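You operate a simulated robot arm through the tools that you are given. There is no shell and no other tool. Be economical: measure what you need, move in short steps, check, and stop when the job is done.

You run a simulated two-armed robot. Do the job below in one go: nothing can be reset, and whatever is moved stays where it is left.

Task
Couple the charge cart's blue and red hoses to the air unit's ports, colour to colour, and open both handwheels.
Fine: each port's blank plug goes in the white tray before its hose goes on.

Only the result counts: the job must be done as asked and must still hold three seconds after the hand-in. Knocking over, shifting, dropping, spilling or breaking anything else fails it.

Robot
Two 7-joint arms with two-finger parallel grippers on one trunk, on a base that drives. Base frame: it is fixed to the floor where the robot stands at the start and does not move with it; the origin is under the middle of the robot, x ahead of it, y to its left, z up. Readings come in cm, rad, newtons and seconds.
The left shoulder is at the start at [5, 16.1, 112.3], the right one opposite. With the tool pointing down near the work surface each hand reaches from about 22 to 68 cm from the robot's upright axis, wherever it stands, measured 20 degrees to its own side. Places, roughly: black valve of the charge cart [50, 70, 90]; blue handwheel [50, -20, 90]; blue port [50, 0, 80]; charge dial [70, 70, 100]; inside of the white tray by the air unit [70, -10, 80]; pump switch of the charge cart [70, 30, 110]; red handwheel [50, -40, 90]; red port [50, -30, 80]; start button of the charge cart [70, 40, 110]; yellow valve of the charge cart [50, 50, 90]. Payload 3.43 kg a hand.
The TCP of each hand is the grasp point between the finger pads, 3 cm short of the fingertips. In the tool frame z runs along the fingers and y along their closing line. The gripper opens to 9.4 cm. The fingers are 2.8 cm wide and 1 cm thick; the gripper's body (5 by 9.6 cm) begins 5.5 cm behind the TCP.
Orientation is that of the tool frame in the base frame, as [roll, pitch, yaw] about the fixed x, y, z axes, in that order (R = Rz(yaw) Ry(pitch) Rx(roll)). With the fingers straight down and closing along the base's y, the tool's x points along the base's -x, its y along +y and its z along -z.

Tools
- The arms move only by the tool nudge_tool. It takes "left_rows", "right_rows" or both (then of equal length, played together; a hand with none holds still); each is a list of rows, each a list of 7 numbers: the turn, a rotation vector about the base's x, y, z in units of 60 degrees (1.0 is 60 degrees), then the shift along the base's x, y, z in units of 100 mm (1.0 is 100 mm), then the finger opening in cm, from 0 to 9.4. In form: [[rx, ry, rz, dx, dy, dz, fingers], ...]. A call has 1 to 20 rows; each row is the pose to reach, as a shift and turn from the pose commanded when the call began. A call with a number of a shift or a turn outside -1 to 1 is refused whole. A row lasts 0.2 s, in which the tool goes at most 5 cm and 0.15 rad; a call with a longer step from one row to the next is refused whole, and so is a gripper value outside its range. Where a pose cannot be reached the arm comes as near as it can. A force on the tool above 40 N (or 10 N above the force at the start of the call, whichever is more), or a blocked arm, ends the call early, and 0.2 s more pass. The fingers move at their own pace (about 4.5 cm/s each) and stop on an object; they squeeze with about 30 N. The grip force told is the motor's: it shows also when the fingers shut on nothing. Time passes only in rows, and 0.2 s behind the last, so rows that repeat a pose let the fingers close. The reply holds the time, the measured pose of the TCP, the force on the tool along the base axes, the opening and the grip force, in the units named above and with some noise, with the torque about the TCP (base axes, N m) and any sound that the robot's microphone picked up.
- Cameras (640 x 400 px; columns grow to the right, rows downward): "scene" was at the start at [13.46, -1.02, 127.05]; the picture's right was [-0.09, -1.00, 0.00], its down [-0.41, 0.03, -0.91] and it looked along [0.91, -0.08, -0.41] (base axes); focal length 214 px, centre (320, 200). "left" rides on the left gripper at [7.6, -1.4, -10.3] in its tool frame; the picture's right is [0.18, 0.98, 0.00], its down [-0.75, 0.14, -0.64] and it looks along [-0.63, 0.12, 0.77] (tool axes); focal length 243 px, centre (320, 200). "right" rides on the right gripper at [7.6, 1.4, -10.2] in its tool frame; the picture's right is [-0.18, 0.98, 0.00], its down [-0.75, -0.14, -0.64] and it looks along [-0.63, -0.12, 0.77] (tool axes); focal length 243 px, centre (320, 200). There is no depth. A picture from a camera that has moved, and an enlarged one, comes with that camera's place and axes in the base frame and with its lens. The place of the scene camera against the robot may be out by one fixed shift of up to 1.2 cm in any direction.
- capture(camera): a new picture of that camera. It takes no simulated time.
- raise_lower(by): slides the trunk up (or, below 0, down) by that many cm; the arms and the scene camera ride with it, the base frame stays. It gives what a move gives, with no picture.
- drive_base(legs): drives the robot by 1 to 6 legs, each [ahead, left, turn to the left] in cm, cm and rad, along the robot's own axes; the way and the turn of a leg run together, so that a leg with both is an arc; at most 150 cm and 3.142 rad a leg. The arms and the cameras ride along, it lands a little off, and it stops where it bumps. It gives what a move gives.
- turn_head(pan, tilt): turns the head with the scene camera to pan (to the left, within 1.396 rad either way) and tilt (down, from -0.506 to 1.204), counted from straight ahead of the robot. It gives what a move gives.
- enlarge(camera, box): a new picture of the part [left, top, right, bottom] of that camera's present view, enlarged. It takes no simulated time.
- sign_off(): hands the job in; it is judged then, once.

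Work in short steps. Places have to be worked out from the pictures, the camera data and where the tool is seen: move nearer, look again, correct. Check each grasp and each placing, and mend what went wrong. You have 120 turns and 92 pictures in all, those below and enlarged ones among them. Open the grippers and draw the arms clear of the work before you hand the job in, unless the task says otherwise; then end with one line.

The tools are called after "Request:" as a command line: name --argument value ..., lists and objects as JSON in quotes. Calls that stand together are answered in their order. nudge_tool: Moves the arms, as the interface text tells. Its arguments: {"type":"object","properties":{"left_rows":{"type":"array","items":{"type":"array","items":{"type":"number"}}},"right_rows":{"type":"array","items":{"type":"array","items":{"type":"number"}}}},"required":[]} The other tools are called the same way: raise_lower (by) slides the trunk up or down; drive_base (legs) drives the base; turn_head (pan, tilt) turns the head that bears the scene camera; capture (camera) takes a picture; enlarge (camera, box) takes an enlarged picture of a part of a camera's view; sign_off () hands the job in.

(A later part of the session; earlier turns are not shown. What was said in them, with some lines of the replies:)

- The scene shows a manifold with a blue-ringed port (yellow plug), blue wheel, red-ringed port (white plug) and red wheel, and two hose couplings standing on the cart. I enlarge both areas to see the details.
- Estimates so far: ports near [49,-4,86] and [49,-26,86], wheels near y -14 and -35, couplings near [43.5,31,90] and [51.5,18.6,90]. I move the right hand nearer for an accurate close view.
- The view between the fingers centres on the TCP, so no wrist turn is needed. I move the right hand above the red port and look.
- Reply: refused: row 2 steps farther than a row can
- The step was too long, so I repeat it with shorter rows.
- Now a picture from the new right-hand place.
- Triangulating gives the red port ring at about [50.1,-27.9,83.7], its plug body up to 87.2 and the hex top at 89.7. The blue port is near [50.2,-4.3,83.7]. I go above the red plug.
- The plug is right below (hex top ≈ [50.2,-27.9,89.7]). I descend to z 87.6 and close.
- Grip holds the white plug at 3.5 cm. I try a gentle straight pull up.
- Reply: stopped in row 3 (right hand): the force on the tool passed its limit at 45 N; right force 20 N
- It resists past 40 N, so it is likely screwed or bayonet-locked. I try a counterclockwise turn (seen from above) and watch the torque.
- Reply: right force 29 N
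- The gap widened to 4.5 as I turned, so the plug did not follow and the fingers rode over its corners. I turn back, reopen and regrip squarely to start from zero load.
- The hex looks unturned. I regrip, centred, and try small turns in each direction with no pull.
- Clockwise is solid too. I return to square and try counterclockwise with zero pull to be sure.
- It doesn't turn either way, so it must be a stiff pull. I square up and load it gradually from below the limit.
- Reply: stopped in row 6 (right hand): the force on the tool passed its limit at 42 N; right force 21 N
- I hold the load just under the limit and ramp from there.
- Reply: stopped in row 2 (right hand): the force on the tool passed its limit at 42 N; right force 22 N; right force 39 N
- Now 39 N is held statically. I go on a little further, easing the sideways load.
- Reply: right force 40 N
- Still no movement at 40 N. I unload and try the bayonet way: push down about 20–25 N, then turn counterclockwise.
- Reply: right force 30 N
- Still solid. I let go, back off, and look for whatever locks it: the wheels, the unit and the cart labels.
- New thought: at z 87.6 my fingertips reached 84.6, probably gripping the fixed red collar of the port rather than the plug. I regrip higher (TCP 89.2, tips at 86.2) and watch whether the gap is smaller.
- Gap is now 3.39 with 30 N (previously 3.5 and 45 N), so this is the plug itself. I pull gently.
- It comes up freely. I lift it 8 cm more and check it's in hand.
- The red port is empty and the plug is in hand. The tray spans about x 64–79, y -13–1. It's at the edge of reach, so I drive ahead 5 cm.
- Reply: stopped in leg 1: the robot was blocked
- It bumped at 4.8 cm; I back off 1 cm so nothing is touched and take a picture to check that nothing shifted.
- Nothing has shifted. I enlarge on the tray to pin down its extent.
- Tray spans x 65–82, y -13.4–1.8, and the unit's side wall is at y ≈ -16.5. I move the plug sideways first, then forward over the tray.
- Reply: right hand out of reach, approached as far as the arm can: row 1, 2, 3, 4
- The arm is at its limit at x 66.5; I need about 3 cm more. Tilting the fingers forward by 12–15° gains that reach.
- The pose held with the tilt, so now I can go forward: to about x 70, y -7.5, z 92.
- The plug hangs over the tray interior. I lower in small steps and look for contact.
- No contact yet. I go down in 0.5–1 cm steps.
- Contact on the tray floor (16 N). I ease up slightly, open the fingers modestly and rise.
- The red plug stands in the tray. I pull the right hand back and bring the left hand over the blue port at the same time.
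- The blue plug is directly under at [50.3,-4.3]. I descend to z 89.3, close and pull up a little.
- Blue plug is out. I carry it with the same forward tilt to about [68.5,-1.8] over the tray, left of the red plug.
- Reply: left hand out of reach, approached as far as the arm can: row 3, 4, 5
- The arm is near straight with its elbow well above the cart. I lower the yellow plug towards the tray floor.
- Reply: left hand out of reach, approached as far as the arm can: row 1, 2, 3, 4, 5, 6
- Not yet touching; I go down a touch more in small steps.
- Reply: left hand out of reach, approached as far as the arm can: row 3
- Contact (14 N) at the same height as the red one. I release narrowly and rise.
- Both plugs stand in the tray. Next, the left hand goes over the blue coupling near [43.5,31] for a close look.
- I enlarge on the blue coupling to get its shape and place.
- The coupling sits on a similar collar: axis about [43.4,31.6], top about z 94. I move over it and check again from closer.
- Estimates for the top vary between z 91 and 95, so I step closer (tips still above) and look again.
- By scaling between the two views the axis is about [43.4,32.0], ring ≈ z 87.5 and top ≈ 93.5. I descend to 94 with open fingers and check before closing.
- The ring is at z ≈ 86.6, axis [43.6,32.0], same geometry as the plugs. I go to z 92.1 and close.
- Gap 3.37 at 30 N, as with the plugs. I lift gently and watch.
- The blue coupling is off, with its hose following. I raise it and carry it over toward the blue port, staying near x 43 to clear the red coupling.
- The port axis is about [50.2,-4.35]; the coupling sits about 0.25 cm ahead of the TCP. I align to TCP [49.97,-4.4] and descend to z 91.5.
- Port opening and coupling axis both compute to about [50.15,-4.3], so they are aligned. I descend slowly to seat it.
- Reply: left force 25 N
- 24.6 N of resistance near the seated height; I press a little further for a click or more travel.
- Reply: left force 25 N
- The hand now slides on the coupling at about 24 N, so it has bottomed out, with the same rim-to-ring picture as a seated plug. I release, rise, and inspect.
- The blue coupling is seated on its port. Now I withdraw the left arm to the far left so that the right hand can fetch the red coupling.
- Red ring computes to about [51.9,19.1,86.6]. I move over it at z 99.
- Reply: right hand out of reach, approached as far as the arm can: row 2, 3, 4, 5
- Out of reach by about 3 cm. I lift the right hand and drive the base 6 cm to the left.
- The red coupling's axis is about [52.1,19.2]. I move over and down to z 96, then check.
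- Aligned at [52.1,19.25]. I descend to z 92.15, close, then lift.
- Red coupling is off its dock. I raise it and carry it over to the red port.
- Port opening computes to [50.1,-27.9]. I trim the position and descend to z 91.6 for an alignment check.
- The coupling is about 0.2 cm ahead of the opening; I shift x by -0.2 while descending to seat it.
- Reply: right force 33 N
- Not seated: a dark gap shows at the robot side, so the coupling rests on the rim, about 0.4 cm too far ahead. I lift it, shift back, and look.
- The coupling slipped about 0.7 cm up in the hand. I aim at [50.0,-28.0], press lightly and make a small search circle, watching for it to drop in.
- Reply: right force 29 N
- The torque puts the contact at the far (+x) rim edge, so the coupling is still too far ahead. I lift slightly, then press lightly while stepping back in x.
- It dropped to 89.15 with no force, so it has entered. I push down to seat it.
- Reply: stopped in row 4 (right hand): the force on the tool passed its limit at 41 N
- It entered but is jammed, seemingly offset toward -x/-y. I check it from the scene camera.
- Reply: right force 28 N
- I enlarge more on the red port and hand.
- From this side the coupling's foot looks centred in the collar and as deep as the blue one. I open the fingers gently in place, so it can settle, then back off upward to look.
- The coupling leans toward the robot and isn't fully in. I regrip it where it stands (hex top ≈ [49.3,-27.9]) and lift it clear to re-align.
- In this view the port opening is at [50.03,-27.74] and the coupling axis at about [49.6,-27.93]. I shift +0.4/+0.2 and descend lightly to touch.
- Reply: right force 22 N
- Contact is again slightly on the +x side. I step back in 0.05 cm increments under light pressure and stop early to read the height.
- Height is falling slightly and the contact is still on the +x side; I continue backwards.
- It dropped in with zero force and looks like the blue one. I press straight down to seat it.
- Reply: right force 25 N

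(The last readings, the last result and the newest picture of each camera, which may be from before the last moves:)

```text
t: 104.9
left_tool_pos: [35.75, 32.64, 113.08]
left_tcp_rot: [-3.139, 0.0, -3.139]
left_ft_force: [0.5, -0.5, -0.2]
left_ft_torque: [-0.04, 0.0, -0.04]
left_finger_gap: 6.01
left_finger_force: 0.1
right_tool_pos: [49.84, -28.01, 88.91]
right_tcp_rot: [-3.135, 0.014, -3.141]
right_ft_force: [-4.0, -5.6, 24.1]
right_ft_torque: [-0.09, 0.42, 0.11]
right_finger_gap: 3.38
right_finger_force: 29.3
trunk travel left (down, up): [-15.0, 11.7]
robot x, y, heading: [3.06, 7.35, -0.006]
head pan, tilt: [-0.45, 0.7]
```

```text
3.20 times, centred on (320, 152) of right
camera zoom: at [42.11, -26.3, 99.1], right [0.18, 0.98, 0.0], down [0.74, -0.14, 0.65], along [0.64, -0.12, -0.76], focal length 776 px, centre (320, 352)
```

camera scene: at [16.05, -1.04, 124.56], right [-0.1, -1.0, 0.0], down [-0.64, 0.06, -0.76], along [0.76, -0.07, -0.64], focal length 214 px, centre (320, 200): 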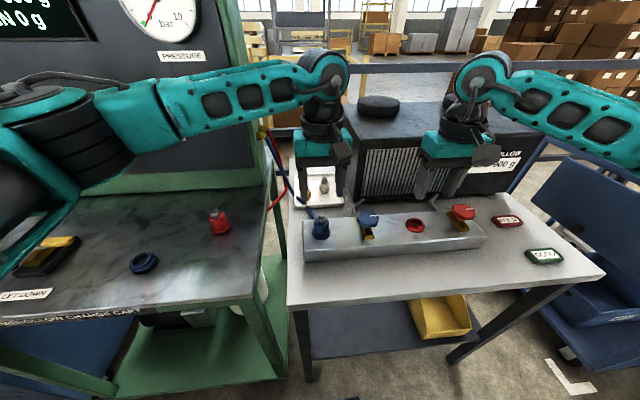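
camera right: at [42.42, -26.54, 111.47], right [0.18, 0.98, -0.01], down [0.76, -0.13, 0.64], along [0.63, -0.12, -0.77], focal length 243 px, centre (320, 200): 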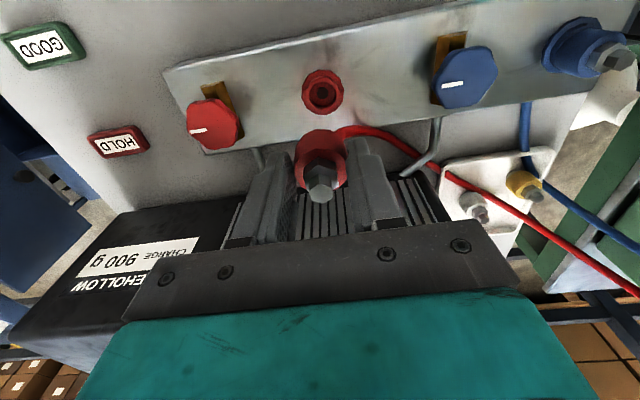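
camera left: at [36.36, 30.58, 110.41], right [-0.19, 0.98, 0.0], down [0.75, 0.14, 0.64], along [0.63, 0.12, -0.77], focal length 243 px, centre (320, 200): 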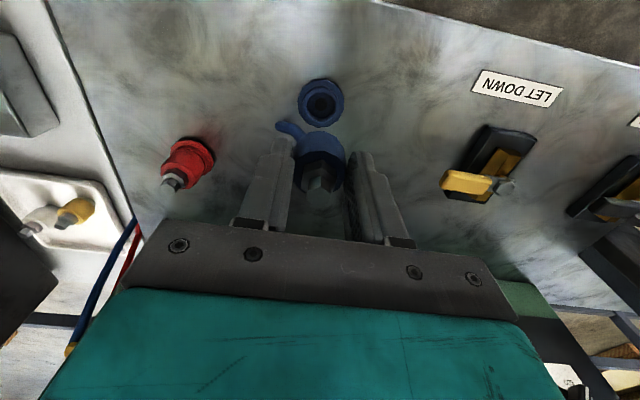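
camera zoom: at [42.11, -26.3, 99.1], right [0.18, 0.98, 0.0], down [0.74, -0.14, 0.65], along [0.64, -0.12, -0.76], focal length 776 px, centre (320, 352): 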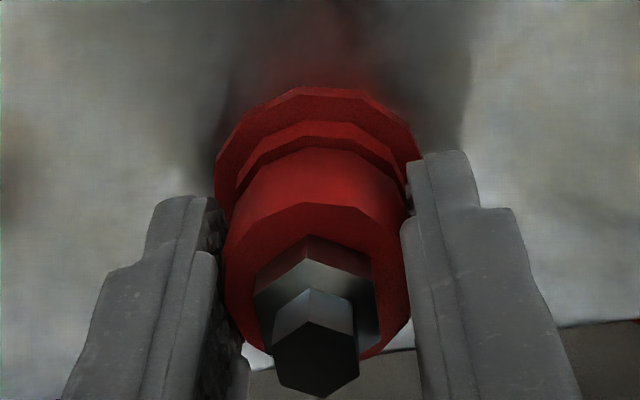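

Now 24 N of resistance with a picture symmetric like the blue one. I release and rise to inspect.

Request:
nudge_tool --right_rows '[[0, 0, 0, 0, 0, 0.03, 0], [0, 0, 0, 0, 0, 0.03, 4], [0, 0, 0, 0, 0, 0.03, 6.5], [0, 0, 0, 0, 0, 0.1, 6.5], [0, 0, 0, 0, 0, 0.4, 6.5], [0, 0, 0, 0, 0, 0.8, 6.5], [0, 0, 0, 0, 0, 1.0, 6.5]]'

Request:
enlarge --camera "right" --box '[120, 20, 440, 220]'

Request:
enlarge --camera "scene" --box '[270, 155, 430, 255]'

```text
t: 106.5
left_tool_pos: [35.78, 32.76, 112.99]
left_tcp_rot: [3.141, -0.002, -3.14]
left_ft_force: [0.0, 0.3, -0.4]
left_ft_torque: [0.0, 0.03, 0.01]
left_finger_gap: 5.99
left_finger_force: 0.1
right_tool_pos: [49.87, -27.99, 98.67]
right_tcp_rot: [-3.137, 0.006, -3.14]
right_ft_force: [0.5, -0.6, -0.2]
right_ft_torque: [0.01, 0.0, -0.01]
right_finger_gap: 6.5
right_finger_force: 0.0
trunk travel left (down, up): [-15.0, 11.7]
robot x, y, heading: [3.26, 7.36, -0.004]
head pan, tilt: [-0.45, 0.7]
```

```text
2.00 times, centred on (280, 120) of right
camera zoom: at [42.22, -26.36, 108.79], right [0.18, 0.98, 0.0], down [0.75, -0.14, 0.65], along [0.64, -0.12, -0.76], focal length 485 px, centre (400, 360)
```

zoom: 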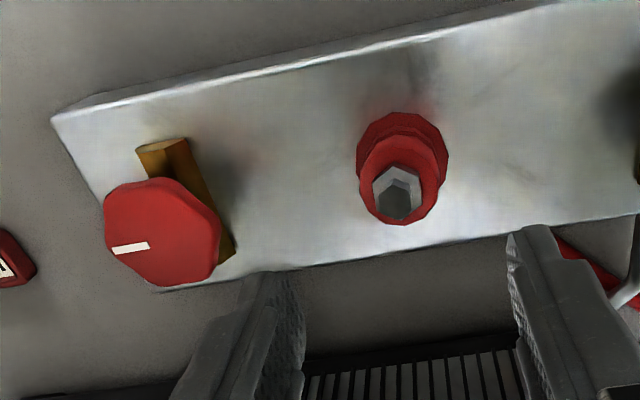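

```text
4.00 times, centred on (350, 205) of scene
camera zoom: at [15.23, 3.21, 124.56], right [-0.44, -0.9, 0.0], down [-0.58, 0.28, -0.77], along [0.69, -0.33, -0.64], focal length 858 px, centre (200, 180)
```

zoom: 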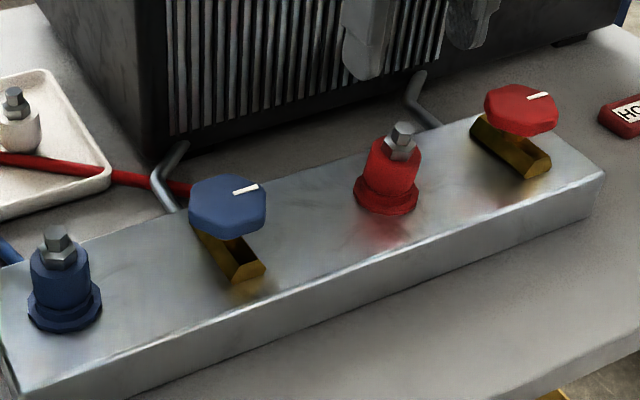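

I zoom in on the red coupling to verify that it's upright and fully home.

Request:
enlarge --camera "scene" --box '[335, 175, 399, 215]'

```text
10.00 times, centred on (367, 195) of scene
camera zoom: at [15.23, 3.21, 124.56], right [-0.44, -0.9, 0.0], down [-0.58, 0.28, -0.77], along [0.69, -0.33, -0.64], focal length 2145 px, centre (-150, 250)
```

zoom: 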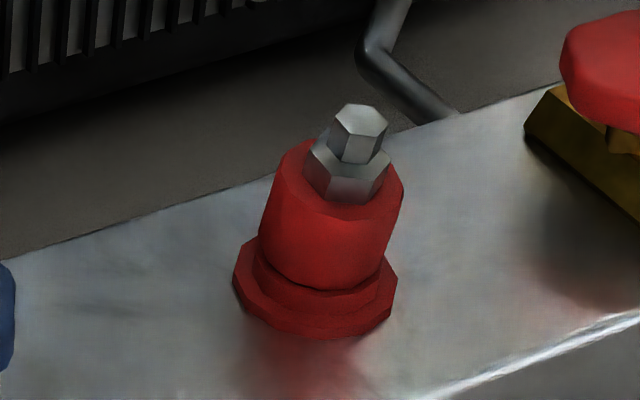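

Comparing ring and hex positions, the red coupling still leans about 5° toward the robot (blue is straight). I regrip it and right it: rotate the top forward while pressing down.

Request:
nudge_tool --right_rows '[[0, 0, 0, -0.01, 0.01, -0.3, 6], [0, 0, 0, -0.01, 0.01, -0.6, 6], [0, 0, 0, -0.01, 0.01, -0.94, 6], [0, 0, 0, -0.01, 0.01, -0.94, 3], [0, 0, 0, -0.01, 0.01, -0.94, 0], [0, 0, 0, -0.01, 0.01, -0.94, 0], [0, 0, 0, -0.01, 0.01, -0.94, 0], [0, 0.03, 0, 0.01, 0.01, -0.94, 0], [0, 0.06, 0, 0.03, 0.01, -0.95, 0], [0, 0.08, 0, 0.04, 0.01, -0.96, 0], [0, 0.08, 0, 0.04, 0.01, -0.98, 0], [0, 0.08, 0, 0.04, 0.01, -1.0, 0]]'

Request:
enlarge --camera "right" --box '[220, 90, 420, 215]'

```text
t: 109.1
left_tool_pos: [35.65, 32.78, 113.09]
left_tcp_rot: [3.141, 0.001, -3.14]
left_ft_force: [0.0, -0.1, 0.3]
left_ft_torque: [-0.02, 0.0, 0.02]
left_finger_gap: 5.99
left_finger_force: 0.1
right_tool_pos: [50.22, -27.71, 88.93]
right_tcp_rot: [-3.137, -0.07, 3.141]
right_ft_force: [-6.7, -8.4, 22.9]
right_ft_torque: [-0.04, 0.37, 0.04]
right_finger_gap: 3.4
right_finger_force: 30.4
trunk travel left (down, up): [-15.0, 11.7]
robot x, y, heading: [3.19, 7.2, 0.001]
head pan, tilt: [-0.45, 0.7]
```

```text
3.20 times, centred on (320, 152) of right
camera zoom: at [43.36, -26.16, 99.67], right [0.18, 0.98, -0.02], down [0.8, -0.14, 0.59], along [0.58, -0.12, -0.81], focal length 776 px, centre (320, 352)
```

zoom: 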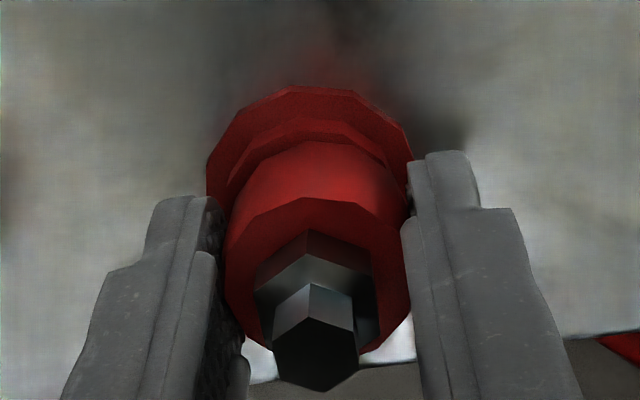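

The lean has been corrected; now it's slightly right of centre (+y). I ease y by -0.2 with a small wiggle while pressing, then release and rise.

Request:
nudge_tool --right_rows '[[0, 0, 0, 0, -0.01, 0.01, 0], [0, 0, 0, 0, -0.02, 0, 0], [0, 0, 0, -0.02, -0.02, -0.01, 0], [0, 0, 0, 0.0, -0.03, -0.01, 0], [0, 0, 0, -0.01, -0.02, -0.02, 0], [0, 0, 0, -0.01, -0.02, 0.03, 0], [0, 0, 0, -0.01, -0.02, 0.03, 4], [0, 0, 0, -0.01, -0.02, 0.03, 6.5], [0, 0, 0, -0.01, -0.02, 0.05, 6.5], [0, -0.04, 0, -0.03, -0.02, 0.35, 6.5], [0, -0.08, 0, -0.05, -0.02, 0.7, 6.5], [0, -0.08, 0, -0.05, -0.02, 0.98, 6.5]]'

Request:
enlarge --camera "right" --box '[200, 60, 440, 210]'

Request:
enlarge --camera "scene" --box '[335, 175, 399, 215]'

```text
t: 111.7
left_tool_pos: [35.8, 32.69, 112.98]
left_tcp_rot: [-3.142, -0.003, -3.14]
left_ft_force: [-0.4, 0.3, 0.1]
left_ft_torque: [0.01, -0.01, -0.04]
left_finger_gap: 5.99
left_finger_force: 0.1
right_tool_pos: [49.72, -27.82, 98.39]
right_tcp_rot: [-3.138, 0.007, -3.14]
right_ft_force: [-0.4, 0.1, 0.0]
right_ft_torque: [-0.02, 0.0, 0.01]
right_finger_gap: 6.49
right_finger_force: 0.1
trunk travel left (down, up): [-15.0, 11.7]
robot x, y, heading: [3.23, 7.09, -0.0]
head pan, tilt: [-0.45, 0.7]
```

```text
2.67 times, centred on (320, 135) of right
camera zoom: at [42.06, -26.29, 108.6], right [0.18, 0.98, 0.0], down [0.75, -0.14, 0.65], along [0.64, -0.12, -0.76], focal length 647 px, centre (320, 373)
```

zoom: 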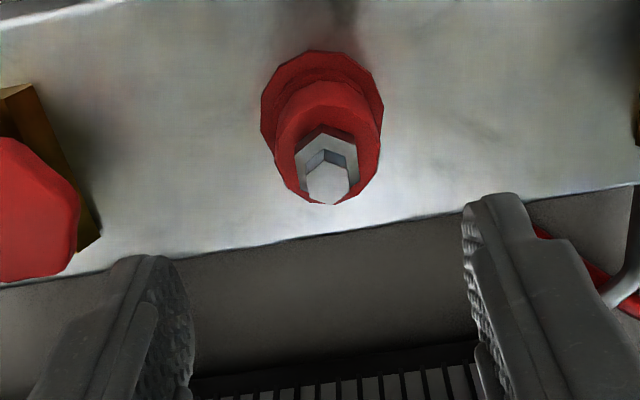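

```text
10.00 times, centred on (367, 195) of scene
camera zoom: at [15.24, 3.22, 124.55], right [-0.44, -0.9, 0.0], down [-0.58, 0.28, -0.77], along [0.69, -0.33, -0.64], focal length 2145 px, centre (-150, 250)
```

zoom: 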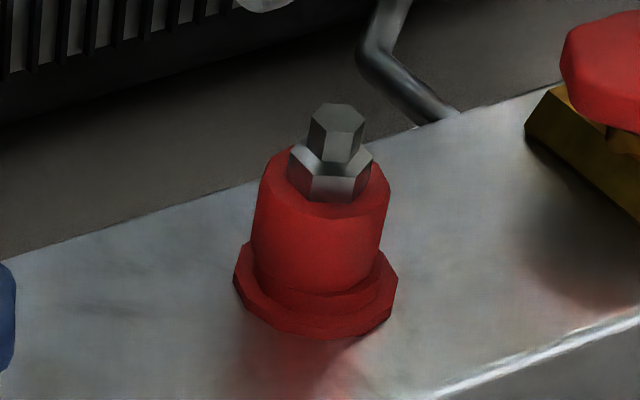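

Both couplings are seated alike now. Next, the red handwheel, centre about [50.1,-38.8], top ≈ 88.6: I move the right hand over it and look.

Request:
nudge_tool --right_rows '[[0, 0, 0, 0.02, -0.4, 0.1, 8], [0, 0, 0, 0.04, -0.8, 0.1, 8], [0, 0, 0, 0.04, -1.0, 0, 8]]'

Request:
nudge_tool --right_rows '[[0, 0, 0, 0, -0.1, 0, 8], [0, 0, 0, 0, -0.1, -0.1, 8], [0, 0, 0, 0, -0.1, -0.1, 8]]'

Request:
enlarge --camera "right" --box '[200, 60, 440, 210]'

```text
t: 112.5
left_tool_pos: [35.8, 32.74, 112.95]
left_tcp_rot: [-3.141, -0.003, -3.14]
left_ft_force: [0.1, 0.3, -0.4]
left_ft_torque: [0.02, 0.02, 0.0]
left_finger_gap: 6.0
left_finger_force: 0.0
right_tool_pos: [50.16, -38.15, 98.44]
right_tcp_rot: [-3.136, 0.005, -3.138]
right_ft_force: [0.8, 0.8, 0.7]
right_ft_torque: [0.02, 0.01, -0.04]
right_finger_gap: 8.0
right_finger_force: 0.1
trunk travel left (down, up): [-15.0, 11.7]
robot x, y, heading: [3.41, 7.21, -0.002]
head pan, tilt: [-0.45, 0.7]
```

```text
t: 113.3
left_tool_pos: [35.74, 32.75, 112.94]
left_tcp_rot: [-3.141, -0.001, -3.14]
left_ft_force: [-0.4, -0.3, 0.2]
left_ft_torque: [0.03, 0.01, 0.0]
left_finger_gap: 6.01
left_finger_force: 0.1
right_tool_pos: [50.26, -38.98, 97.38]
right_tcp_rot: [-3.137, 0.007, -3.138]
right_ft_force: [-0.7, -0.2, 0.4]
right_ft_torque: [0.04, 0.03, 0.01]
right_finger_gap: 8.02
right_finger_force: 0.1
trunk travel left (down, up): [-15.0, 11.7]
robot x, y, heading: [3.23, 7.41, 0.006]
head pan, tilt: [-0.45, 0.7]
```

```text
2.67 times, centred on (320, 135) of right
camera zoom: at [42.5, -37.42, 107.6], right [0.18, 0.98, 0.0], down [0.75, -0.14, 0.65], along [0.64, -0.12, -0.76], focal length 647 px, centre (320, 373)
```

zoom: 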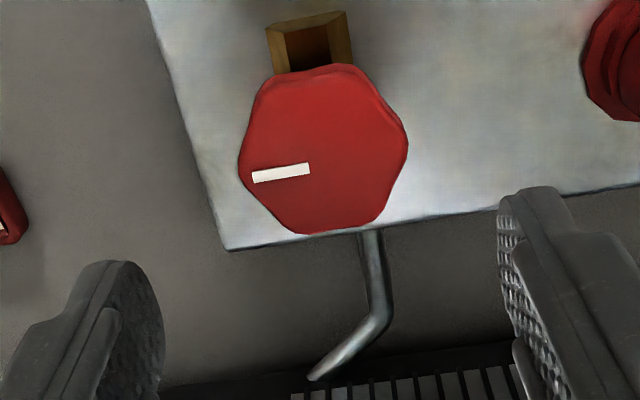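

The wheel centre is at [49.9,-38.7], about 5 cm across. I descend to z 89.3, grip it, and turn 30° counterclockwise while reading the torque.

Request:
nudge_tool --right_rows '[[0, 0, 0, -0.03, 0.02, -0.35, 8], [0, 0, 0, -0.03, 0.02, -0.7, 8], [0, 0, 0, -0.03, 0.02, -0.81, 8], [0, 0, 0, -0.03, 0.02, -0.81, 4], [0, 0, 0, -0.03, 0.02, -0.81, 2], [0, 0, 0, -0.03, 0.02, -0.81, 2], [0, 0, 0, -0.03, 0.02, -0.81, 2]]'

Request:
nudge_tool --right_rows '[[0, 0, 0.1, 0, 0, 0, 2], [0, 0, 0.2, 0, 0, 0, 2], [0, 0, 0.3, 0, 0, 0, 2], [0, 0, 0.4, 0, 0, 0, 2], [0, 0, 0.5, 0, 0, 0, 2]]'

Request:
enlarge --camera "right" --box '[200, 60, 440, 210]'

```text
t: 114.9
left_tool_pos: [35.85, 32.64, 113.0]
left_tcp_rot: [3.141, -0.001, -3.139]
left_ft_force: [-0.6, 0.0, -0.4]
left_ft_torque: [0.01, 0.03, -0.01]
left_finger_gap: 6.02
left_finger_force: 0.1
right_tool_pos: [49.92, -38.91, 89.19]
right_tcp_rot: [-3.135, 0.007, -3.142]
right_ft_force: [2.5, -9.0, 0.7]
right_ft_torque: [-0.13, -0.17, -0.01]
right_finger_gap: 4.87
right_finger_force: 44.4
trunk travel left (down, up): [-15.0, 11.7]
robot x, y, heading: [3.2, 6.98, 0.003]
head pan, tilt: [-0.45, 0.7]
```

```text
t: 115.8
left_tool_pos: [35.91, 32.58, 113.03]
left_tcp_rot: [3.139, -0.003, -3.139]
left_ft_force: [0.4, 0.4, -0.1]
left_ft_torque: [-0.02, -0.02, -0.03]
left_finger_gap: 6.02
left_finger_force: 0.1
right_tool_pos: [49.82, -38.89, 89.21]
right_tcp_rot: [-3.095, 0.017, -3.018]
right_ft_force: [8.6, -7.7, -15.3]
right_ft_torque: [0.26, -0.82, -0.08]
right_finger_gap: 4.94
right_finger_force: 45.1
right hand out of reach, approached as far as the arm can: row 1, 2, 3, 4
trunk travel left (down, up): [-15.0, 11.7]
robot x, y, heading: [3.37, 6.94, -0.005]
head pan, tilt: [-0.45, 0.7]
stopped in row 4 (right hand): the force on the tool passed its limit at 61 N (the readings are from after the stop); the commanded pose is now the measured one
```

```text
2.67 times, centred on (320, 135) of right
camera zoom: at [41.9, -37.86, 99.31], right [0.06, 1.0, -0.04], down [0.75, -0.02, 0.66], along [0.66, -0.07, -0.75], focal length 647 px, centre (320, 373)
```

zoom: 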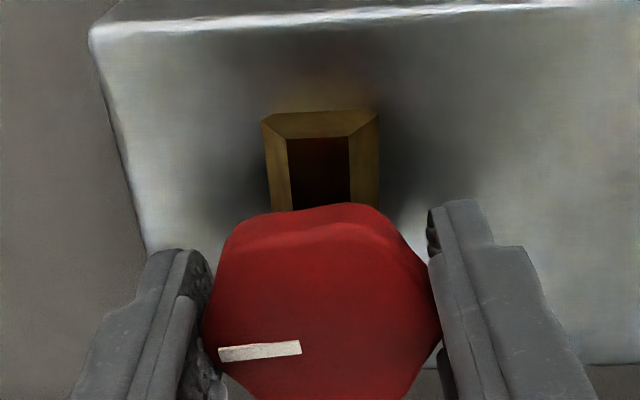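

The wrist is at its joint limit for counterclockwise turns here. I release, rise, pre-rotate the wrist 60° clockwise, and will then regrip so that the whole stroke is available.

Request:
nudge_tool --right_rows '[[0, 0, 0, 0, 0, 0, 5], [0, 0, 0, 0, 0, 0, 8], [0, 0, 0, 0, 0, 0, 8], [-0.04, -0.02, -0.06, 0, 0, 0.3, 8], [-0.04, -0.02, -0.12, 0, 0, 0.7, 8], [-0.04, -0.02, -0.12, 0, 0, 0.7, 8]]'

Request:
nudge_tool --right_rows '[[0, 0, -0.14, 0, 0, 0, 8], [0, 0, -0.28, 0, 0, 0, 8], [0, 0, -0.42, 0, 0, 0, 8], [0, 0, -0.56, 0, 0, 0, 8], [0, 0, -0.7, 0, 0, 0, 8], [0, 0, -0.84, 0, 0, 0, 8], [0, 0, -0.98, 0, 0, 0, 8], [0, 0, -0.98, 0, 0, 0, 8]]'

Request:
capture --camera "right"

```text
t: 117.2
left_tool_pos: [35.78, 32.68, 112.79]
left_tcp_rot: [-3.141, -0.004, -3.139]
left_ft_force: [-0.8, -0.4, -0.2]
left_ft_torque: [0.03, -0.01, 0.0]
left_finger_gap: 6.01
left_finger_force: 0.0
right_tool_pos: [49.86, -38.78, 96.52]
right_tcp_rot: [-3.055, 0.039, 3.141]
right_ft_force: [-0.4, 0.0, 0.3]
right_ft_torque: [-0.01, -0.01, 0.0]
right_finger_gap: 8.01
right_finger_force: 0.0
trunk travel left (down, up): [-15.0, 11.7]
robot x, y, heading: [3.33, 7.07, -0.002]
head pan, tilt: [-0.45, 0.7]
```

```text
t: 119.0
left_tool_pos: [35.89, 32.63, 112.94]
left_tcp_rot: [-3.14, -0.001, -3.139]
left_ft_force: [-0.7, 0.0, 0.5]
left_ft_torque: [0.01, 0.0, 0.01]
left_finger_gap: 5.99
left_finger_force: 0.0
right_tool_pos: [49.73, -38.75, 96.57]
right_tcp_rot: [-3.054, 0.037, 2.114]
right_ft_force: [0.2, -1.1, -0.3]
right_ft_torque: [0.0, 0.01, 0.01]
right_finger_gap: 8.0
right_finger_force: 0.1
trunk travel left (down, up): [-15.0, 11.7]
robot x, y, heading: [3.41, 7.0, -0.005]
head pan, tilt: [-0.45, 0.7]
```

```text
11 pictures are left
camera right: at [47.61, -30.53, 106.36], right [0.93, 0.35, -0.08], down [0.3, -0.67, 0.68], along [0.18, -0.66, -0.73], focal length 243 px, centre (320, 200)
```

right: 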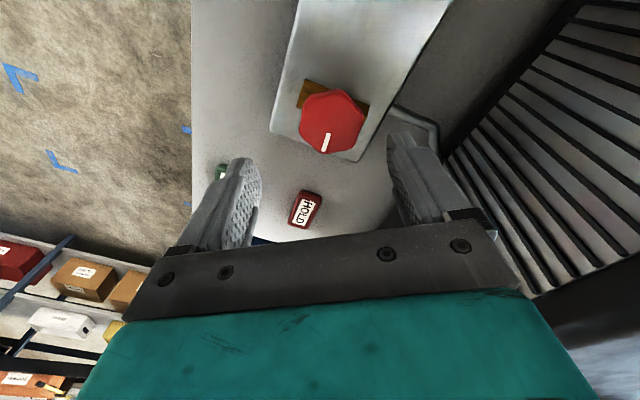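

Wrist is pre-rotated; 11 pictures remain. I remove the small residual tilt, descend to the wheel with 6.8 cm opening and grip.

Request:
nudge_tool --right_rows '[[0.04, -0.03, 0, 0.01, 0.0, -0.1, 6.8], [0.0735, -0.0535, 0, 0.02, 0.005, -0.4, 6.8], [0.0735, -0.0535, 0, 0.02, 0.005, -0.73, 6.8], [0.0735, -0.0535, 0, 0.02, 0.005, -0.73, 4], [0.0735, -0.0535, 0, 0.02, 0.005, -0.73, 2], [0.0735, -0.0535, 0, 0.02, 0.005, -0.73, 2], [0.0735, -0.0535, 0, 0.02, 0.005, -0.73, 2]]'

Request:
nudge_tool --right_rows '[[0, 0, 0.1, 0, 0, 0, 2], [0, 0, 0.2, 0, 0, 0, 2], [0, 0, 0.3, 0, 0, 0, 2]]'

```text
t: 120.6
left_tool_pos: [35.75, 32.63, 112.98]
left_tcp_rot: [-3.141, -0.001, -3.14]
left_ft_force: [-0.6, -0.4, 0.6]
left_ft_torque: [-0.03, 0.0, 0.0]
left_finger_gap: 5.98
left_finger_force: 0.0
right_tool_pos: [49.94, -38.53, 89.17]
right_tcp_rot: [-3.14, 0.002, 2.113]
right_ft_force: [-2.7, -7.4, -0.6]
right_ft_torque: [0.16, 0.15, -0.04]
right_finger_gap: 4.93
right_finger_force: 44.8
trunk travel left (down, up): [-15.0, 11.7]
robot x, y, heading: [3.52, 6.92, -0.003]
head pan, tilt: [-0.45, 0.7]
```

```text
t: 121.4
left_tool_pos: [35.82, 32.52, 113.07]
left_tcp_rot: [3.14, -0.001, -3.139]
left_ft_force: [0.5, 1.0, 0.7]
left_ft_torque: [0.0, 0.0, 0.02]
left_finger_gap: 5.99
left_finger_force: 0.1
right_tool_pos: [49.72, -38.8, 88.96]
right_tcp_rot: [-3.139, 0.001, 2.429]
right_ft_force: [-11.4, -7.5, -7.7]
right_ft_torque: [-0.32, -0.53, -0.11]
right_finger_gap: 4.9
right_finger_force: 45.0
trunk travel left (down, up): [-15.0, 11.7]
robot x, y, heading: [3.18, 7.25, -0.005]
head pan, tilt: [-0.45, 0.7]
```

It turned 18° with little torque and the gap held, so the wheel follows. I continue another 40°.

Request:
nudge_tool --right_rows '[[0, 0, 0.1, 0.01, 0, 0, 2], [0, 0, 0.2, 0.01, 0, 0, 2], [0, 0, 0.3, 0.01, 0, 0, 2], [0, 0, 0.4, 0.01, 0, 0, 2], [0, 0, 0.5, 0.01, 0, 0, 2], [0, 0, 0.6, 0.01, 0, 0, 2], [0, 0, 0.66, 0.01, 0, 0, 2]]'

Request:
enlarge --camera "right" --box '[160, 60, 480, 260]'

```text
t: 123.0
left_tool_pos: [35.7, 32.49, 113.1]
left_tcp_rot: [3.141, -0.002, -3.141]
left_ft_force: [-0.2, 0.1, -0.2]
left_ft_torque: [0.05, -0.04, -0.02]
left_finger_gap: 6.01
left_finger_force: 0.0
right_tool_pos: [49.73, -39.02, 89.15]
right_tcp_rot: [-3.141, -0.006, 3.119]
right_ft_force: [-25.6, -16.1, -10.3]
right_ft_torque: [0.11, -0.08, -0.12]
right_finger_gap: 4.87
right_finger_force: 45.1
trunk travel left (down, up): [-15.0, 11.7]
robot x, y, heading: [3.51, 7.13, -0.002]
head pan, tilt: [-0.45, 0.7]
```

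```text
2.00 times, centred on (320, 160) of right
camera zoom: at [42.26, -37.21, 99.48], right [0.21, 0.98, 0.0], down [0.75, -0.16, 0.64], along [0.62, -0.13, -0.77], focal length 485 px, centre (320, 280)
```

zoom: 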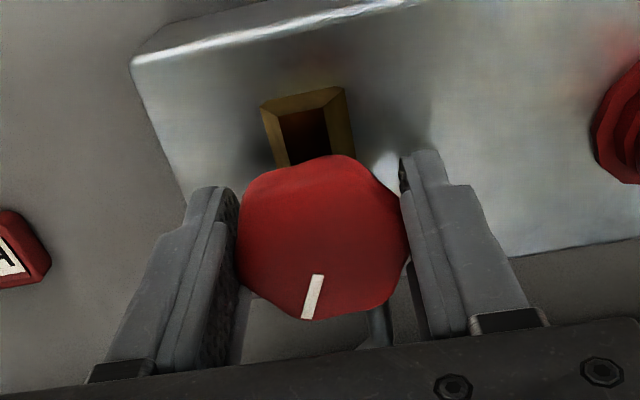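

The mark has swung about 65° counterclockwise with no end stop. I regrip: open, rise 3 cm, rotate back 60°, descend and grip again.

Request:
nudge_tool --right_rows '[[0, 0, 0, 0.0, 0, 0, 5], [0, 0, 0, 0.01, 0.02, 0, 6.8], [0, 0, 0, 0.02, 0.03, 0, 6.8], [0, 0, 0, 0.02, 0.03, 0.3, 6.8], [0, 0, -0.14, 0.02, 0.03, 0.3, 6.8], [0, 0, -0.28, 0.02, 0.03, 0.3, 6.8], [0, 0, -0.42, 0.02, 0.03, 0.3, 6.8], [0, 0, -0.56, 0.02, 0.03, 0.3, 6.8], [0, 0, -0.7, 0.02, 0.03, 0.3, 6.8], [0, 0, -0.84, 0.02, 0.03, 0.3, 6.8], [0, 0, -0.98, 0.02, 0.03, 0.3, 6.8], [0, 0, -0.98, 0.02, 0.03, 0.0, 6.8], [0, 0, -0.98, 0.02, 0.03, 0, 6.8], [0, 0, -0.98, 0.02, 0.03, 0, 4], [0, 0, -0.98, 0.02, 0.03, 0, 2], [0, 0, -0.98, 0.02, 0.03, 0, 2], [0, 0, -0.98, 0.02, 0.03, 0, 2]]'

Request:
nudge_tool --right_rows '[[0, 0, 0.1, 0, 0, 0, 2], [0, 0, 0.2, 0, 0, 0, 2], [0, 0, 0.3, 0, 0, 0, 2], [0, 0, 0.4, 0, 0, 0, 2], [0, 0, 0.5, 0, 0, 0, 2], [0, 0, 0.6, 0, 0, 0, 2], [0, 0, 0.7, 0, 0, 0, 2], [0, 0, 0.8, 0, 0, 0, 2], [0, 0, 0.9, 0, 0, 0, 2], [0, 0, 0.97, 0, 0, 0, 2]]'

```text
t: 126.6
left_tool_pos: [35.69, 32.5, 113.03]
left_tcp_rot: [3.14, 0.0, -3.141]
left_ft_force: [-0.2, 0.2, 0.4]
left_ft_torque: [0.02, 0.0, -0.02]
left_finger_gap: 6.01
left_finger_force: 0.1
right_tool_pos: [49.9, -38.72, 89.35]
right_tcp_rot: [-3.135, 0.004, 2.087]
right_ft_force: [-21.2, -19.6, -0.6]
right_ft_torque: [-0.48, -0.44, -0.05]
right_finger_gap: 4.83
right_finger_force: 45.0
trunk travel left (down, up): [-15.0, 11.7]
robot x, y, heading: [3.37, 7.62, 0.003]
head pan, tilt: [-0.45, 0.7]
```

```text
t: 128.8
left_tool_pos: [35.67, 32.36, 113.05]
left_tcp_rot: [3.138, -0.001, -3.14]
left_ft_force: [0.0, 0.0, 0.0]
left_ft_torque: [-0.01, -0.01, 0.06]
left_finger_gap: 6.01
left_finger_force: 0.1
right_tool_pos: [50.08, -39.03, 89.28]
right_tcp_rot: [-3.136, 0.001, 3.105]
right_ft_force: [-14.3, -30.8, -2.2]
right_ft_torque: [0.3, -0.57, 0.05]
right_finger_gap: 4.75
right_finger_force: 44.7
trunk travel left (down, up): [-15.0, 11.7]
robot x, y, heading: [3.6, 6.77, 0.0]
head pan, tilt: [-0.45, 0.7]
```

Turned another 58°; a side load shows that the true centre is nearer y -39.1. I check the mark.

Request:
enlarge --camera "right" --box '[160, 60, 480, 260]'

```text
2.00 times, centred on (320, 160) of right
camera zoom: at [42.48, -37.05, 99.53], right [0.22, 0.98, 0.0], down [0.75, -0.17, 0.64], along [0.63, -0.15, -0.76], focal length 485 px, centre (320, 280)
```

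zoom: 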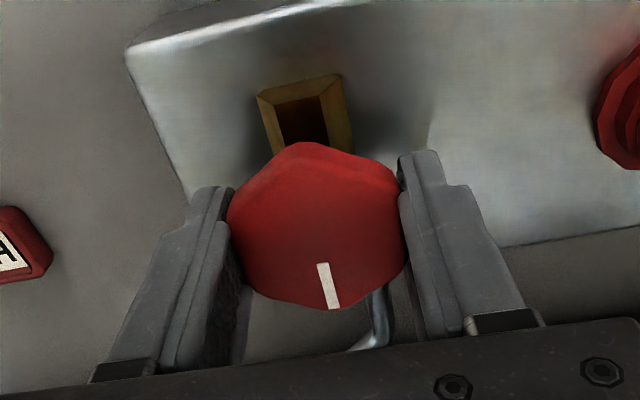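

The mark now points exactly +x: a full 90° from its start at -y, with the wheel on its stop, so red is open. I release, rise, and travel to the blue wheel with the wrist pre-rotated.

Request:
nudge_tool --right_rows '[[0, 0, 0, 0, -0.01, 0, 5], [0, 0, 0, 0, -0.01, 0, 6.8], [0, 0, 0, 0, -0.01, 0, 7], [0, 0, 0, 0, -0.01, 0.4, 7], [0, 0, 0, 0, -0.01, 0.9, 7], [0, 0, -0.14, 0, 0.3, 0.95, 7], [0, 0, -0.28, 0, 0.6, 0.95, 7], [0, 0, -0.42, 0, 0.9, 0.95, 7], [0, 0, -0.56, 0, 1, 0.95, 7], [0, 0, -0.7, 0, 1, 0.95, 7], [0, 0, -0.84, 0, 1, 0.95, 7], [0, 0, -0.96, 0, 1, 0.95, 7]]'

Request:
nudge_tool --right_rows '[[0, 0, 0, 0, 0.4, 0, 6.8], [0, 0, 0, 0, 0.8, 0, 6.8], [0, 0, 0, 0, 1.0, 0, 6.8]]'

Request:
nudge_tool --right_rows '[[0, 0, 0, 0, 0.35, 0, 6.8], [0, 0, 0, 0, 0.35, 0, 6.8]]'

Request:
capture --camera "right"

```text
t: 131.4
left_tool_pos: [35.83, 32.67, 113.03]
left_tcp_rot: [3.141, -0.001, -3.14]
left_ft_force: [0.7, 0.3, -0.2]
left_ft_torque: [0.01, -0.02, 0.01]
left_finger_gap: 5.99
left_finger_force: 0.1
right_tool_pos: [50.17, -28.37, 98.74]
right_tcp_rot: [-3.141, 0.002, 2.102]
right_ft_force: [0.9, 0.3, -0.2]
right_ft_torque: [-0.01, -0.01, 0.01]
right_finger_gap: 7.01
right_finger_force: 0.0
trunk travel left (down, up): [-15.0, 11.7]
robot x, y, heading: [3.33, 6.93, 0.004]
head pan, tilt: [-0.45, 0.7]
```

```text
t: 132.2
left_tool_pos: [35.74, 32.52, 112.95]
left_tcp_rot: [3.141, -0.002, 3.141]
left_ft_force: [-0.4, 0.3, -0.9]
left_ft_torque: [-0.04, -0.02, -0.01]
left_finger_gap: 5.98
left_finger_force: 0.1
right_tool_pos: [50.27, -18.24, 98.82]
right_tcp_rot: [-3.14, 0.001, 2.103]
right_ft_force: [-0.2, 0.3, -0.2]
right_ft_torque: [-0.03, -0.01, 0.02]
right_finger_gap: 6.81
right_finger_force: 0.0
trunk travel left (down, up): [-15.0, 11.7]
robot x, y, heading: [3.51, 6.88, -0.005]
head pan, tilt: [-0.45, 0.7]
```

```text
t: 132.8
left_tool_pos: [35.81, 32.68, 112.94]
left_tcp_rot: [3.14, -0.003, -3.14]
left_ft_force: [1.1, -0.1, 0.2]
left_ft_torque: [-0.01, -0.01, -0.01]
left_finger_gap: 6.0
left_finger_force: 0.1
right_tool_pos: [50.3, -14.59, 98.81]
right_tcp_rot: [-3.141, 0.001, 2.103]
right_ft_force: [-1.2, -0.3, -0.3]
right_ft_torque: [0.02, -0.04, -0.08]
right_finger_gap: 6.79
right_finger_force: 0.1
trunk travel left (down, up): [-15.0, 11.7]
robot x, y, heading: [3.38, 6.89, -0.001]
head pan, tilt: [-0.45, 0.7]
```

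```text
8 pictures are left
camera right: at [47.7, -7.22, 109.03], right [0.94, 0.34, 0.0], down [0.26, -0.72, 0.64], along [0.22, -0.6, -0.77], focal length 243 px, centre (320, 200)
```

right: 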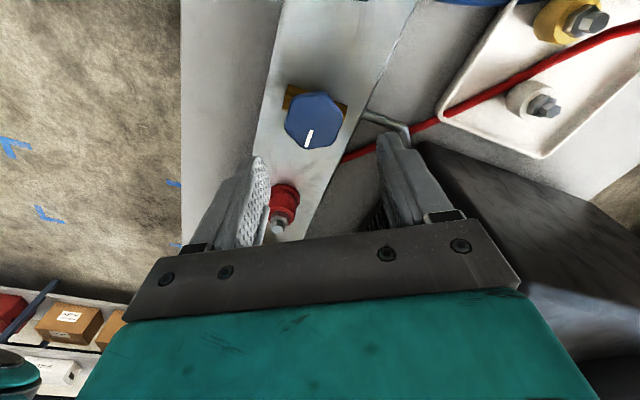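

Blue wheel centre is about [49.95,-15.35]. I descend, grip, and turn counterclockwise 58°.

Request:
nudge_tool --right_rows '[[0, 0, 0, -0.03, -0.075, -0.3, 6.8], [0, 0, 0, -0.03, -0.075, -0.7, 6.8], [0, 0, 0, -0.03, -0.075, -0.955, 6.8], [0, 0, 0, -0.03, -0.075, -0.955, 4], [0, 0, 0, -0.03, -0.075, -0.955, 2], [0, 0, 0, -0.03, -0.075, -0.955, 2], [0, 0, 0, -0.03, -0.075, -0.955, 2]]'

Request:
nudge_tool --right_rows '[[0, 0, 0.1, 0, 0, 0, 2], [0, 0, 0.2, 0, 0, 0, 2], [0, 0, 0.3, 0, 0, 0, 2], [0, 0, 0.4, 0, 0, 0, 2], [0, 0, 0.5, 0, 0, 0, 2], [0, 0, 0.6, 0, 0, 0, 2], [0, 0, 0.7, 0, 0, 0, 2], [0, 0, 0.8, 0, 0, 0, 2], [0, 0, 0.9, 0, 0, 0, 2], [0, 0, 0.96, 0, 0, 0, 2]]'

```text
t: 134.4
left_tool_pos: [35.81, 32.71, 112.96]
left_tcp_rot: [3.141, -0.001, -3.14]
left_ft_force: [-0.9, 0.7, 0.1]
left_ft_torque: [-0.02, 0.03, -0.03]
left_finger_gap: 6.03
left_finger_force: 0.1
right_tool_pos: [49.91, -15.45, 89.2]
right_tcp_rot: [3.141, -0.001, 2.104]
right_ft_force: [2.5, 2.9, -3.4]
right_ft_torque: [-0.01, -0.43, -0.01]
right_finger_gap: 4.84
right_finger_force: 44.9
trunk travel left (down, up): [-15.0, 11.7]
robot x, y, heading: [3.45, 7.17, -0.004]
head pan, tilt: [-0.45, 0.7]
```

```text
t: 136.6
left_tool_pos: [35.97, 32.75, 112.83]
left_tcp_rot: [-3.139, -0.004, -3.141]
left_ft_force: [-0.3, -0.4, 0.3]
left_ft_torque: [0.0, 0.01, 0.01]
left_finger_gap: 6.02
left_finger_force: 0.0
right_tool_pos: [50.03, -15.51, 89.2]
right_tcp_rot: [3.141, 0.002, 3.11]
right_ft_force: [11.8, 7.5, 1.5]
right_ft_torque: [0.62, 0.27, -0.01]
right_finger_gap: 4.86
right_finger_force: 45.0
trunk travel left (down, up): [-15.0, 11.7]
robot x, y, heading: [3.73, 6.66, -0.006]
head pan, tilt: [-0.45, 0.7]
```

The wheel followed. Now I regrip and do a second stroke to reach the stop.

Request:
nudge_tool --right_rows '[[0, 0, 0, 0.0, 0, 0, 5], [0, 0, 0, 0, 0, 0, 6.8], [0, 0, 0, 0, 0, 0, 6.8], [0, 0, 0, 0, 0, 0.3, 6.8], [0, 0, -0.14, 0, 0, 0.3, 6.8], [0, 0, -0.28, 0, 0, 0.3, 6.8], [0, 0, -0.42, 0, 0, 0.3, 6.8], [0, 0, -0.56, 0, 0, 0.3, 6.8], [0, 0, -0.7, 0, 0, 0.3, 6.8], [0, 0, -0.84, 0, 0, 0.3, 6.8], [0, 0, -0.98, 0, 0, 0.3, 6.8], [0, 0, -0.98, 0, 0, 0.0, 6.8], [0, 0, -0.98, 0, 0, 0, 6.8], [0, 0, -0.98, 0, 0, 0, 4], [0, 0, -0.98, 0, 0, 0, 2], [0, 0, -0.98, 0, 0, 0, 2], [0, 0, -0.98, 0, 0, 0, 2]]'

Request:
nudge_tool --right_rows '[[0, 0, 0.1, 0, 0, 0, 2], [0, 0, 0.2, 0, 0, 0, 2], [0, 0, 0.3, 0, 0, 0, 2], [0, 0, 0.4, 0, 0, 0, 2], [0, 0, 0.5, 0, 0, 0, 2], [0, 0, 0.6, 0, 0, 0, 2], [0, 0, 0.7, 0, 0, 0, 2], [0, 0, 0.8, 0, 0, 0, 2]]'

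Request:
enlarge --camera "right" --box '[160, 60, 480, 260]'

```text
t: 140.2
left_tool_pos: [35.97, 32.66, 112.89]
left_tcp_rot: [3.141, -0.003, -3.14]
left_ft_force: [0.7, 0.4, 0.0]
left_ft_torque: [0.01, 0.0, 0.02]
left_finger_gap: 6.0
left_finger_force: 0.0
right_tool_pos: [49.96, -15.44, 89.28]
right_tcp_rot: [3.14, 0.001, 2.084]
right_ft_force: [9.0, 4.1, -3.0]
right_ft_torque: [0.04, -0.41, 0.0]
right_finger_gap: 4.84
right_finger_force: 45.1
trunk travel left (down, up): [-15.0, 11.7]
robot x, y, heading: [3.42, 7.4, 0.001]
head pan, tilt: [-0.45, 0.7]
```

```text
t: 142.0
left_tool_pos: [35.94, 32.69, 112.84]
left_tcp_rot: [-3.139, -0.003, -3.14]
left_ft_force: [-0.2, 0.3, -0.6]
left_ft_torque: [0.03, 0.03, 0.0]
left_finger_gap: 5.98
left_finger_force: 0.1
right_tool_pos: [49.8, -15.38, 89.24]
right_tcp_rot: [3.142, 0.001, 2.923]
right_ft_force: [6.1, 9.7, -2.8]
right_ft_torque: [0.28, -0.14, -0.58]
right_finger_gap: 4.86
right_finger_force: 45.0
trunk travel left (down, up): [-15.0, 11.7]
robot x, y, heading: [3.19, 7.35, -0.001]
head pan, tilt: [-0.45, 0.7]
```

```text
2.00 times, centred on (320, 160) of right
camera zoom: at [42.81, -12.26, 99.45], right [0.39, 0.92, 0.0], down [0.71, -0.3, 0.64], along [0.59, -0.25, -0.77], focal length 485 px, centre (320, 280)
```

zoom: 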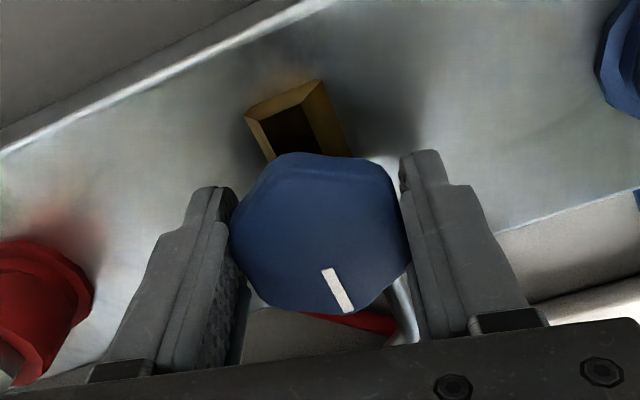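

The blue mark points +x too (90°, torque shows the stop). I release and lift the right hand well clear.

Request:
nudge_tool --right_rows '[[0, 0, 0, 0, 0, 0, 5], [0, 0, 0, 0, 0, 0, 7], [0, 0, 0, 0, 0, 0, 7.5], [0, 0, 0, 0, 0, 0.4, 7.5], [0, 0, 0, 0, 0, 0.9, 7.5], [0, 0, 0, -0.4, 0, 1.0, 7.5], [0, 0, 0, -0.9, 0, 1.0, 7.5]]'

Request:
nudge_tool --right_rows '[[0, 0, 0, -0.3, -0.3, 0.2, 8], [0, 0, 0, -0.6, -0.6, 0.4, 8], [0, 0, 0, -0.9, -0.7, 0.6, 8]]'

Request:
turn_head --pan -0.3 --tilt 0.7

Request:
enlarge --camera "scene" --box '[220, 130, 412, 250]'

```text
t: 143.6
left_tool_pos: [35.7, 32.61, 113.01]
left_tcp_rot: [-3.141, -0.001, -3.139]
left_ft_force: [-0.2, -0.3, -0.1]
left_ft_torque: [-0.01, 0.01, -0.01]
left_finger_gap: 6.0
left_finger_force: 0.1
right_tool_pos: [40.48, -15.4, 99.01]
right_tcp_rot: [-3.141, 0.001, 2.921]
right_ft_force: [0.0, -0.3, -0.7]
right_ft_torque: [0.0, -0.01, 0.0]
right_finger_gap: 7.47
right_finger_force: 0.1
trunk travel left (down, up): [-15.0, 11.7]
robot x, y, heading: [3.59, 7.28, -0.001]
head pan, tilt: [-0.45, 0.7]
```

```text
t: 144.4
left_tool_pos: [35.73, 32.63, 113.06]
left_tcp_rot: [-3.141, -0.002, -3.141]
left_ft_force: [-0.6, -0.2, -0.1]
left_ft_torque: [-0.01, -0.01, 0.01]
left_finger_gap: 5.99
left_finger_force: 0.1
right_tool_pos: [31.72, -22.63, 105.19]
right_tcp_rot: [-3.141, 0.002, 2.921]
right_ft_force: [-0.8, 0.4, -0.3]
right_ft_torque: [0.03, 0.02, 0.02]
right_finger_gap: 8.01
right_finger_force: 0.1
trunk travel left (down, up): [-15.0, 11.7]
robot x, y, heading: [3.28, 7.38, -0.006]
head pan, tilt: [-0.45, 0.7]
```

```text
t: 145.1
left_tool_pos: [35.78, 32.68, 113.01]
left_tcp_rot: [3.141, 0.0, -3.141]
left_ft_force: [0.7, 0.9, -0.2]
left_ft_torque: [-0.01, -0.01, -0.03]
left_finger_gap: 5.99
left_finger_force: 0.1
right_tool_pos: [31.89, -22.55, 105.13]
right_tcp_rot: [-3.141, 0.003, 2.919]
right_ft_force: [-0.4, 0.6, -0.4]
right_ft_torque: [0.0, -0.01, 0.01]
right_finger_gap: 7.99
right_finger_force: 0.1
trunk travel left (down, up): [-15.0, 11.7]
robot x, y, heading: [3.32, 7.06, -0.001]
head pan, tilt: [-0.3, 0.7]
```

```text
3.33 times, centred on (316, 190) of scene
camera zoom: at [15.72, 4.35, 124.56], right [-0.3, -0.95, 0.0], down [-0.61, 0.19, -0.76], along [0.73, -0.23, -0.64], focal length 715 px, centre (333, 233)
```

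zoom: 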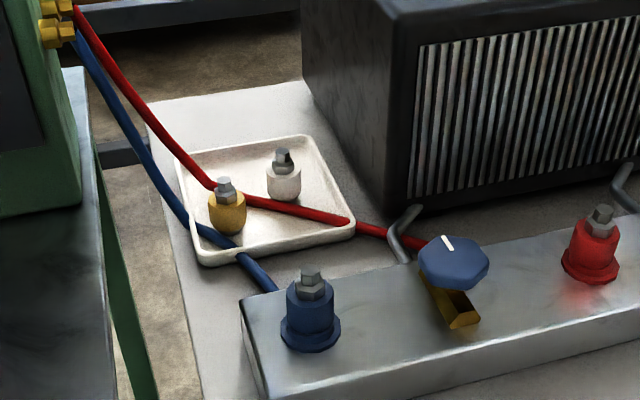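

Blue side is good and both plugs are in the tray. One last close look at the red coupling and wheel.

Request:
enlarge --camera "scene" --box '[360, 150, 488, 230]'

```text
5.00 times, centred on (424, 190) of scene
camera zoom: at [15.72, 4.35, 124.56], right [-0.3, -0.95, 0.0], down [-0.61, 0.19, -0.76], along [0.73, -0.23, -0.64], focal length 1072 px, centre (-200, 250)
```

zoom: 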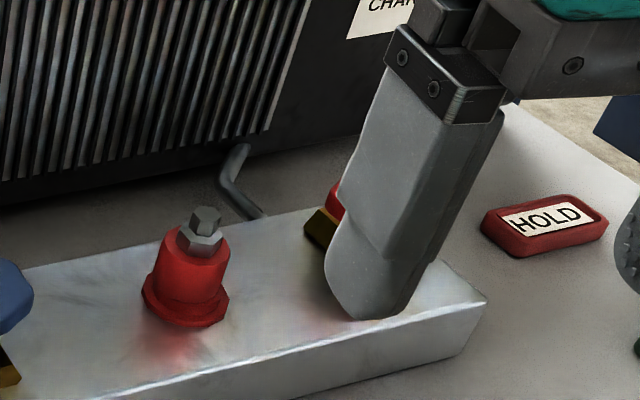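

The red coupling stands upright and home, its wheel was verified at 90°, and both arms are clear with open grippers. I hand in.

Request:
sign_off

```text
The job is handed in.
```

I coupled the blue and red hoses to the matching ports and turned both handwheels 90° counterclockwise to their stops. Both plugs were in the white tray before the hoses went on. The job is handed in, but I haven't seen a verdict. On the way, the base bumped a stop while driving forward and I backed it off. The red coupling took several tries to seat and now leans no more than the blue.
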